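You operate a simulated robot arm through the tools that you are given. There is no shell and no other tool. Be economical: measure what you need, move in short steps, check, and stop when the job is done.

You run a simulated robot arm. Do the job below in one go: nothing can be reset, and whatever is moved stays where it is left.

Task
Put the green clip on the blue stained liner.

It is judged by the outcome, as a careful person would: the job done as asked, and still so three seconds after it is handed in. It fails if anything else is knocked over, pushed out of place, dropped, spilled or broken.

Robot
A 6-joint arm with a two-finger parallel gripper, fixed in place. Base frame: the origin is at the foot of the arm, x ahead of it, y to its left, z up; the work surface is at about z = 0. Units: mm, rad, N and s.
With the tool pointing down near the work surface it reaches from about 160 to 420 mm from the base axis. Its first joint turns from -1.152 to 1.152 rad. Payload 1.57 kg.
Tool frame: the origin (TCP) lies between the finger pads and is the grasp point; the fingertips stand 30 mm ahead of it; z points along the fingers, y is the line along which they close. The gripper opens to 80 mm. The fingers are 17 mm wide and 12 mm thick; the gripper's body (40 by 82 mm) begins 80 mm behind the TCP.
Orientation is told as [roll, pitch, yaw] about the base's x, y, z axes, in that order, counted from this pose: with the fingers straight down and closing along the base's y, the tool's x points along the base's -x, its y along +y and its z along -z.

Tools
- The arm moves only by the tool drive_tool. Its argument "targets" is one flat list of numbers, 7 for each row, row after row: the shift along the tool's x, y, z in mm, then the turn, a rotation vector about the tool's x, y, z in rad, then the opening in per cent of the stroke, from 0 (shut) to 100 (fully open). In form: [dx, dy, dz, wx, wy, wz, grip, dx, dy, dz, wx, wy, wz, grip, ...]. A call has 1 to 12 rows; each row shifts and turns the commanded pose from where the row before left it, along the tool's axes as they then stand. Rows are played at 5 a second. More than 50 mm and 0.15 rad between two rows, or a gripper value outside its range, and nothing of the call is played. A pose out of reach is approached as far as the arm can. The call stops where the force on the tool passes 40 N (or 10 N more than at its start, if that is more) or the arm is blocked; 0.2 s more then pass. The fingers move at their own pace (about 153 mm/s each) and stop on an object; they squeeze with about 37 N. The grip force told is the motor's: it shows also when the fingers shut on nothing. Time passes only in rows, and 0.2 s behind the last, so rows that do not move let the fingers close. The reply holds the time, the measured pose of the TCP, the force on the tool along the base axes, the opening and the grip force, in the units named above and with some noise.
- Cameras (640 x 400 px; columns grow to the right, rows downward): "scene" is fixed at [35.7, -324.9, 434.9]; the picture's right is [0.92, -0.39, 0.00], its down [-0.26, -0.61, -0.75] and it looks along [0.29, 0.69, -0.67] (base axes); focal length 236 px, centre (320, 200). "wrist" rides on the gripper at [72, -7, -122] in the tool frame; the picture's right is [0.09, 1.00, 0.00], its down [-0.84, 0.08, -0.54] and it looks along [-0.54, 0.05, 0.84] (tool axes); focal length 238 px, centre (320, 200). There is no depth. A picture from a camera that has moved, and an enlarged one, comes with that camera's place and axes in the base frame and with its lens. The place of the scene camera against the robot may be out by one fixed shift of up to 25 mm in any direction.
- snapshot(camera): a new picture of that camera. The clock stands still meanwhile.
- zoom(camera, box): a new picture of the part [left, top, right, bottom] of that camera's present view, enlarged. The clock stands still meanwhile.
- job_done(): hands the job in; it is judged then, once.

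Work in short steps. Places have to be worked out from the pictures, the camera data and where the tool is seen: move nearer, look again, correct. Check each grasp and each placing, and mend what went wrong. You have 90 turns and 42 pictures in all, those below and enlarged ones among them. Open the gripper and draw the arm clear of the work before you hand the job in, unless the task says otherwise; then end with one line.

The tools are called after ">>>" as a command line: name --argument value ..., lists and objects as JSON in quotes. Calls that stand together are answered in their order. drive_tool: Moves the arm, as the interface text tells. Its arguments: {"type":"object","properties":{"targets":{"type":"array"}},"required":["targets"]} The other tools are called the same way: snapshot (camera) takes a picture; zoom (camera, box) takes an enlarged picture of a part of a camera's view; job_done () hands the job in.

At the start:

```text
time_s: 0.0
ee_pos: [284.2, 71.0, 225.1]
ee_rot: [-0.002, -0.002, -0.001]
force: [-0.4, 0.6, 0.1]
grip_width: 80.0
grasp_force: 0.2
```

scene: 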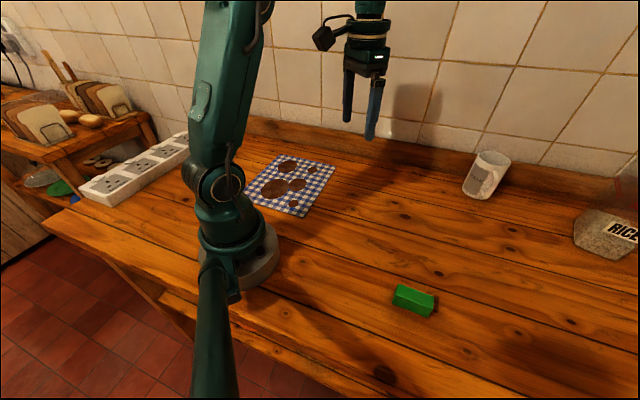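
wrist: 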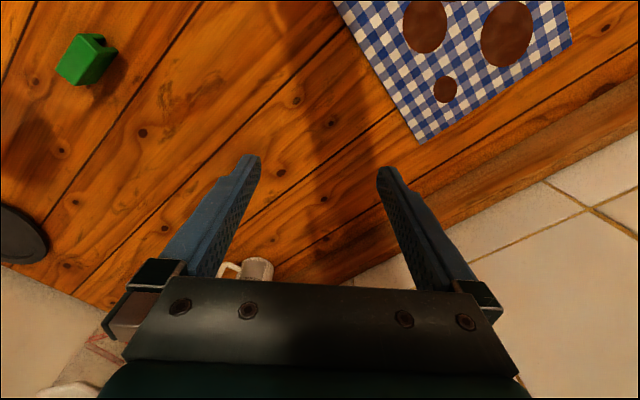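

The clip looks to be near (251, -218) and the liner's centre near (155, 210). I move above the clip at the present height to look again.

>>> drive_tool --targets '[4, -36, 0, 0, 0, 0, 100, 4, -36, 0, 0, 0, 0, 100, 4, -36, 0, 0, 0, 0, 100, 4, -36, 0, 0, 0, 0, 100, 4, -36, 0, 0, 0, 0, 100, 4, -36, 0, 0, 0, 0, 100, 4, -36, 0, 0, 0, 0, 100, 4, -36, 0, 0, 0, 0, 100, 0, 0, 30, 0, 0, 0, 100, 0, 0, 30, 0, 0, 0, 100]'

>>> snapshot --camera "wrist"

```text
time_s: 2.2
ee_pos: [251.5, -217.8, 165.1]
ee_rot: [-0.005, -0.003, 0.001]
force: [-0.5, 0.3, -0.3]
grip_width: 79.9
grasp_force: 0.2
```

```text
39 pictures are left
camera wrist: at [179.6, -224.1, 288.1], right [-0.09, 1.0, 0.0], down [0.84, 0.08, 0.54], along [0.54, 0.05, -0.84], focal length 238 px, centre (320, 200)
```

wrist: 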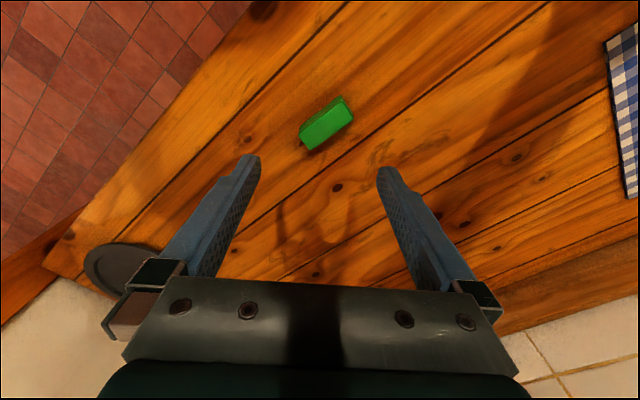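

>>> zoom --camera "wrist" --box '[270, 75, 382, 165]'

>>> zoom --camera "scene" --box '[373, 270, 453, 330]'

>>> zoom --camera "scene" --box '[230, 140, 350, 220]'

```text
4.44 times, centred on (326, 120) of wrist
camera zoom: at [179.6, -224.1, 288.1], right [-0.09, 1.0, 0.0], down [0.84, 0.08, 0.54], along [0.54, 0.05, -0.84], focal length 1059 px, centre (293, 556)
```

zoom: 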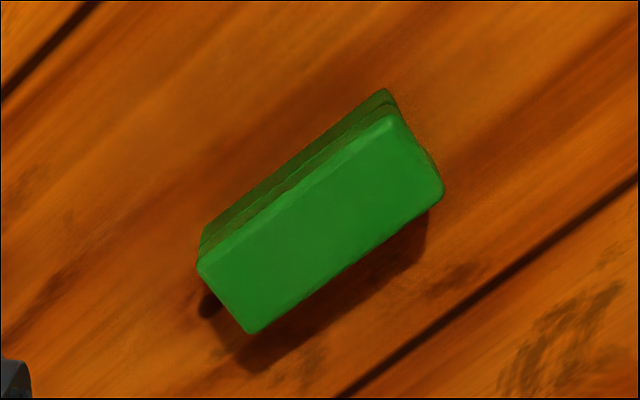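

```text
6.67 times, centred on (413, 300) of scene
camera zoom: at [35.7, -324.9, 434.9], right [0.92, -0.39, 0.0], down [-0.26, -0.61, -0.75], along [0.29, 0.69, -0.67], focal length 1577 px, centre (-300, -467)
```

zoom: 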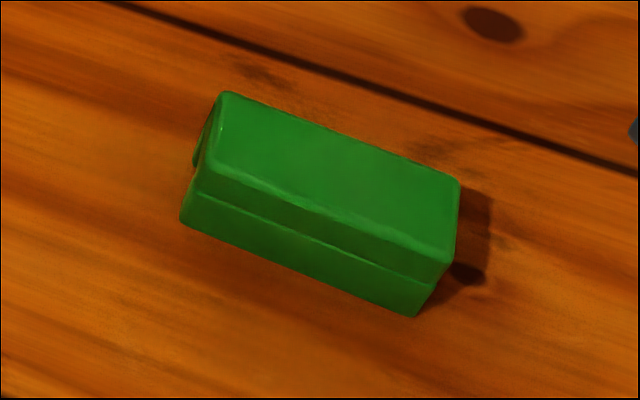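

```text
5.00 times, centred on (290, 180) of scene
camera zoom: at [35.7, -324.9, 434.9], right [0.92, -0.39, 0.0], down [-0.26, -0.61, -0.75], along [0.29, 0.69, -0.67], focal length 1182 px, centre (470, 300)
```

zoom: 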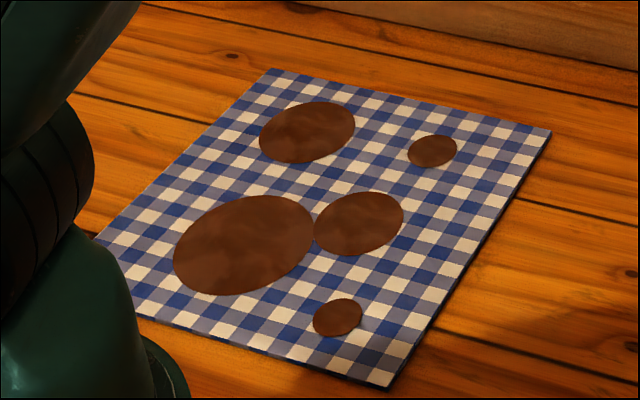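

The clip is about 60 x 22 mm, centred near (253, -211), with its long side along (-0.68, 0.73). I turn the fingers to close across its short side and come down part way.

>>> drive_tool --targets '[-2, 6.5, 0, 0, 0, 0, 100, 0, 0, 12, 0, 0, 0.137, 100, 0, 0, 12, 0, 0, 0.137, 100, 0, 0, 12, 0, 0, 0.137, 100, 0, 0, 12, 0, 0, 0.137, 100, 0, 0, 12, 0, 0, 0.137, 100, 0, 0, 15, 0, 0, 0.137, 100, 0, 0, 0, 0, 0, 0, 100]'

>>> snapshot --camera "wrist"

>>> snapshot --camera "scene"

```text
time_s: 4.0
ee_pos: [252.3, -211.2, 90.3]
ee_rot: [-0.001, -0.004, -0.824]
force: [-0.9, 0.6, -0.2]
grip_width: 80.0
grasp_force: 0.1
```

```text
35 pictures are left
camera wrist: at [198.9, -162.3, 212.6], right [0.67, 0.74, 0.0], down [0.62, -0.56, 0.54], along [0.4, -0.36, -0.84], focal length 238 px, centre (320, 200)
```

wrist: 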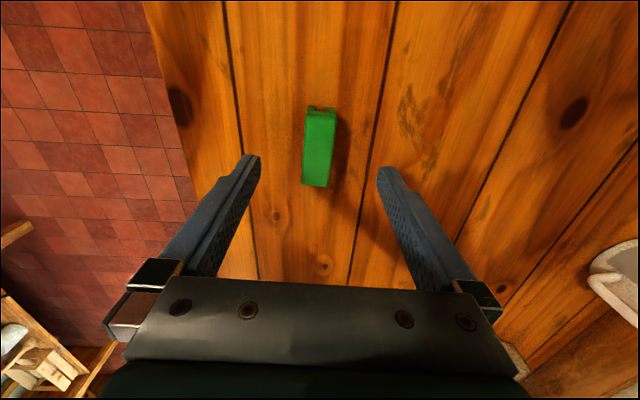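

```text
34 pictures are left
```

scene: 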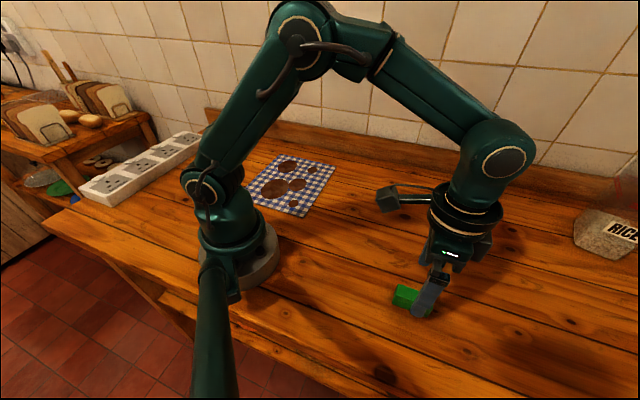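

The fingers line up with the clip: its centre is at (251.6, -211), aligned to about 0.01 rad. I go down to TCP z = 36 and close.

>>> drive_tool --targets '[0, 0, 18, 0, 0, 0, 100, 0, 0, 18, 0, 0, 0, 100, 0, 0, 18, 0, 0, 0, 100, 0, 0, 0, 0, 0, 0, 100, 0, 0, 0, 0, 0, 0, 0, 0, 0, 0, 0, 0, 0, 0, 0, 0, 0, 0, 0, 0, 0]'

>>> snapshot --camera "wrist"

```text
time_s: 5.6
ee_pos: [254.4, -211.3, 38.0]
ee_rot: [0.0, -0.003, -0.823]
force: [0.5, -0.3, 0.3]
grip_width: 22.9
grasp_force: 34.7
```

```text
33 pictures are left
camera wrist: at [199.4, -163.1, 160.0], right [0.67, 0.74, 0.0], down [0.62, -0.56, 0.54], along [0.41, -0.36, -0.84], focal length 238 px, centre (320, 200)
```

wrist: 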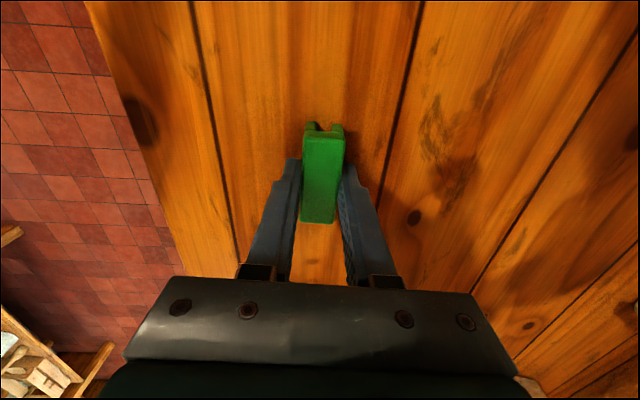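

The grip holds at 22.9 mm. I lift straight up, then turn back to yaw 0.

>>> drive_tool --targets '[0, 0, -20, 0, 0, 0, 0, 0, 0, -25, 0, 0, 0, 0, 0, 0, -25, 0, 0, -0.137, 0, 0, 0, -25, 0, 0, -0.137, 0, 0, 0, -25, 0, 0, -0.137, 0, 0, 0, -10, 0, 0, -0.137, 0, 0, 0, 0, 0, 0, -0.137, 0, 0, 0, 0, 0, 0, -0.137, 0, 0, 0, 0, 0, 0, 0, 0]'

```text
time_s: 7.6
ee_pos: [253.4, -210.5, 166.8]
ee_rot: [-0.005, -0.002, 0.001]
force: [0.3, -0.5, -0.7]
grip_width: 22.7
grasp_force: 35.1
```

The clip is held at z = 167. I swing round by (290, 0) to (200, 140) and look at the liner from there.

>>> drive_tool --targets '[-6, 35, 0, 0, 0, 0, 0, -6, 35, 0, 0, 0, 0, 0, -6, 35, 0, 0, 0, 0, 0, -6, 35, 0, 0, 0, 0, 0, -6, 35, 0, 0, 0, 0, 0, -6, 35, 0, 0, 0, 0, 0, 18, 28, 0, 0, 0, 0, 0, 18, 28, 0, 0, 0, 0, 0, 18, 28, 0, 0, 0, 0, 0, 18, 28, 0, 0, 0, 0, 0, 18, 28, 0, 0, 0, 0, 0, 0, 0, 0, 0, 0, 0, 0]'

>>> snapshot --camera "wrist"

>>> snapshot --camera "scene"

```text
time_s: 10.2
ee_pos: [198.4, 140.5, 165.1]
ee_rot: [-0.004, -0.001, -0.002]
force: [-0.6, 0.8, -0.2]
grip_width: 22.8
grasp_force: 35.2
```

```text
32 pictures are left
camera wrist: at [126.4, 134.5, 288.7], right [-0.09, 1.0, 0.0], down [0.84, 0.08, 0.54], along [0.54, 0.05, -0.84], focal length 238 px, centre (320, 200)
```

wrist: 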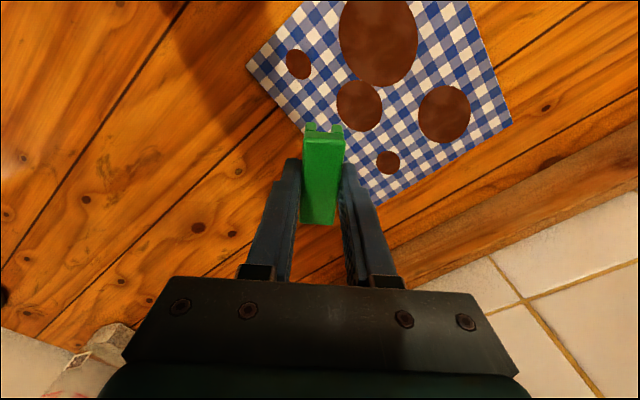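

```text
31 pictures are left
```

scene: 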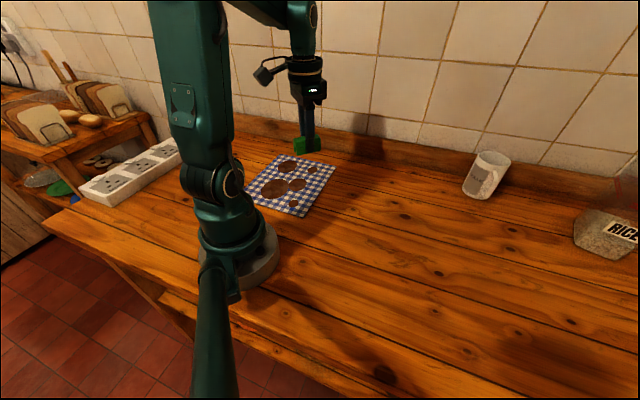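

The liner's corners come out near (150, 58), (314, 238), (183, 371) and (19, 191), so its centre is near (167, 214). I move over (175, 208) and come down to TCP z = 60.

>>> drive_tool --targets '[8, 22, 0, 0, 0, 0, 0, 8, 22, 0, 0, 0, 0, 0, 8, 23, 0, 0, 0, 0, 0, 0, 0, 25, 0, 0, 0, 0, 0, 0, 25, 0, 0, 0, 0, 0, 0, 25, 0, 0, 0, 0, 0, 0, 20, 0, 0, 0, 0, 0, 0, 10, 0, 0, 0, 0, 0, 0, 0, 0, 0, 0, 0]'

>>> snapshot --camera "wrist"

>>> zoom --camera "scene" --box '[220, 100, 380, 220]'

```text
time_s: 12.2
ee_pos: [176.2, 206.1, 60.2]
ee_rot: [-0.004, -0.002, -0.001]
force: [0.7, 0.2, -0.9]
grip_width: 22.8
grasp_force: 35.1
```

```text
30 pictures are left
camera wrist: at [103.8, 198.9, 182.9], right [-0.09, 1.0, 0.0], down [0.84, 0.08, 0.54], along [0.54, 0.05, -0.84], focal length 238 px, centre (320, 200)
```

wrist: 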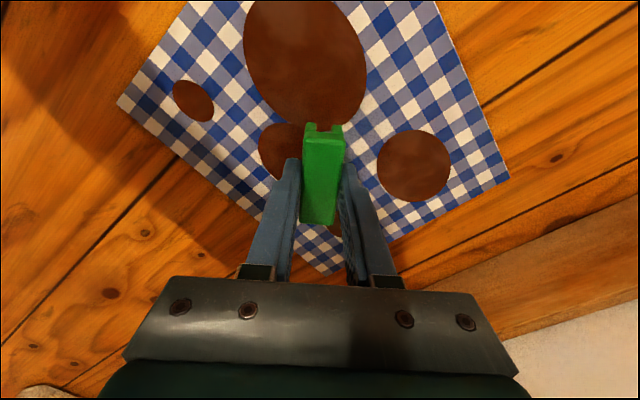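

```text
3.33 times, centred on (300, 160) of scene
camera zoom: at [35.7, -324.9, 434.9], right [0.92, -0.39, 0.0], down [-0.26, -0.61, -0.75], along [0.29, 0.69, -0.67], focal length 788 px, centre (387, 333)
```

zoom: 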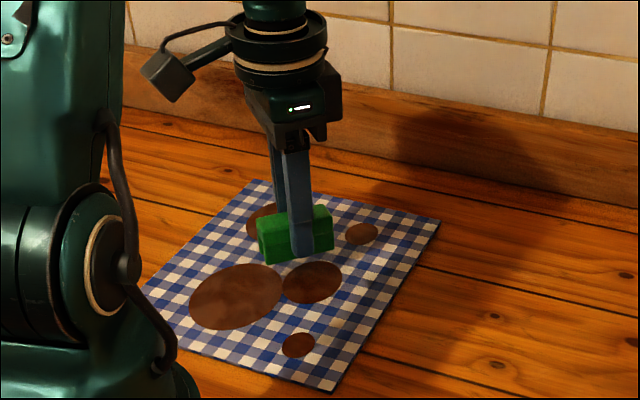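

The clip hangs well inside the liner. I lower it gently in small steps.

>>> drive_tool --targets '[0, 0, 9, 0, 0, 0, 0, 0, 0, 6, 0, 0, 0, 0, 0, 0, 3, 0, 0, 0, 0, 0, 0, 1, 0, 0, 0, 0, 0, 0, 1, 0, 0, 0, 0, 0, 0, 0, 0, 0, 0, 0]'

>>> zoom --camera "scene" --box '[250, 130, 330, 190]'

```text
time_s: 13.6
ee_pos: [176.2, 206.5, 41.0]
ee_rot: [-0.005, -0.002, 0.002]
force: [-1.0, -6.5, 20.8]
grip_width: 22.7
grasp_force: 35.1
```

```text
6.67 times, centred on (290, 160) of scene
camera zoom: at [35.6, -324.9, 434.9], right [0.92, -0.39, 0.0], down [-0.26, -0.61, -0.75], along [0.29, 0.69, -0.67], focal length 1577 px, centre (520, 467)
```

zoom: 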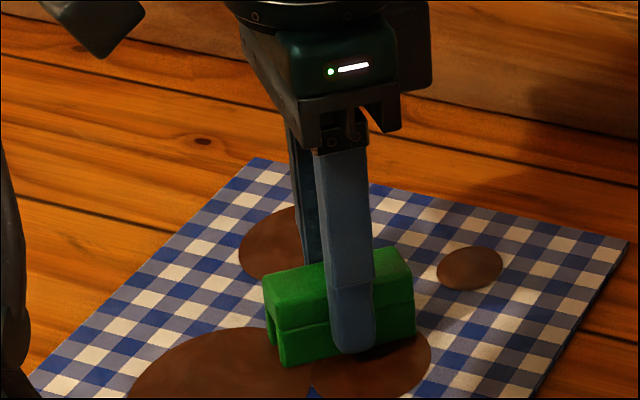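

The tool feels about 20 N upward, so the clip is standing on the liner. I ease up 0.7 mm, open and rise.

>>> drive_tool --targets '[0, 0, -0.7, 0, 0, 0, 0, 0, 0, 0, 0, 0, 0, 32, 0, 0, 0, 0, 0, 0, 45, 0, 0, 0, 0, 0, 0, 70, 0, 0, 0, 0, 0, 0, 70, 0, 0, -10, 0, 0, 0, 70, 0, 0, -25, 0, 0, 0, 70, 0, 0, -35, 0, 0, 0, 70, 0, 0, -35, 0, 0, 0, 70, 0, 0, -35, 0, 0, 0, 70, 0, 0, 0, 0, 0, 0, 70]'

>>> snapshot --camera "wrist"

>>> snapshot --camera "scene"

```text
time_s: 16.0
ee_pos: [174.9, 207.1, 182.2]
ee_rot: [-0.004, -0.001, -0.001]
force: [0.6, 0.4, -0.2]
grip_width: 55.8
grasp_force: 0.1
```

```text
27 pictures are left
camera wrist: at [103.2, 201.0, 304.8], right [-0.09, 1.0, 0.0], down [0.84, 0.08, 0.54], along [0.54, 0.05, -0.84], focal length 238 px, centre (320, 200)
```

wrist: 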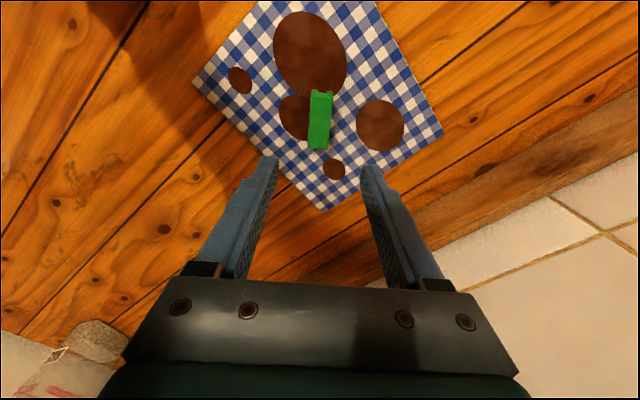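

```text
26 pictures are left
```

scene: 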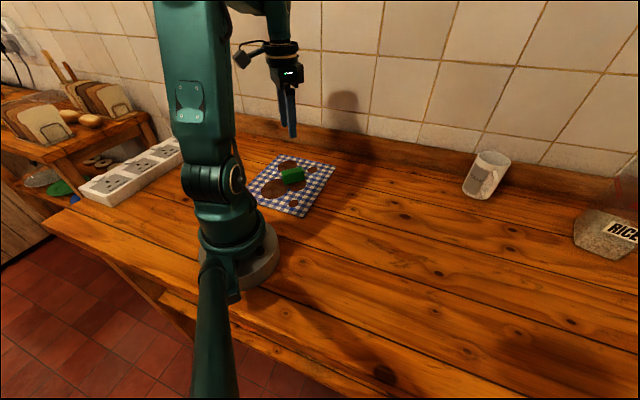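

The clip lies flat and released near the middle of the liner, the liner has not shifted, and the arm is clear. I hand the job in.

>>> job_done

```text
The job is handed in.
```

The green clip is lying flat near the middle of the blue stained liner, and nothing else was moved.
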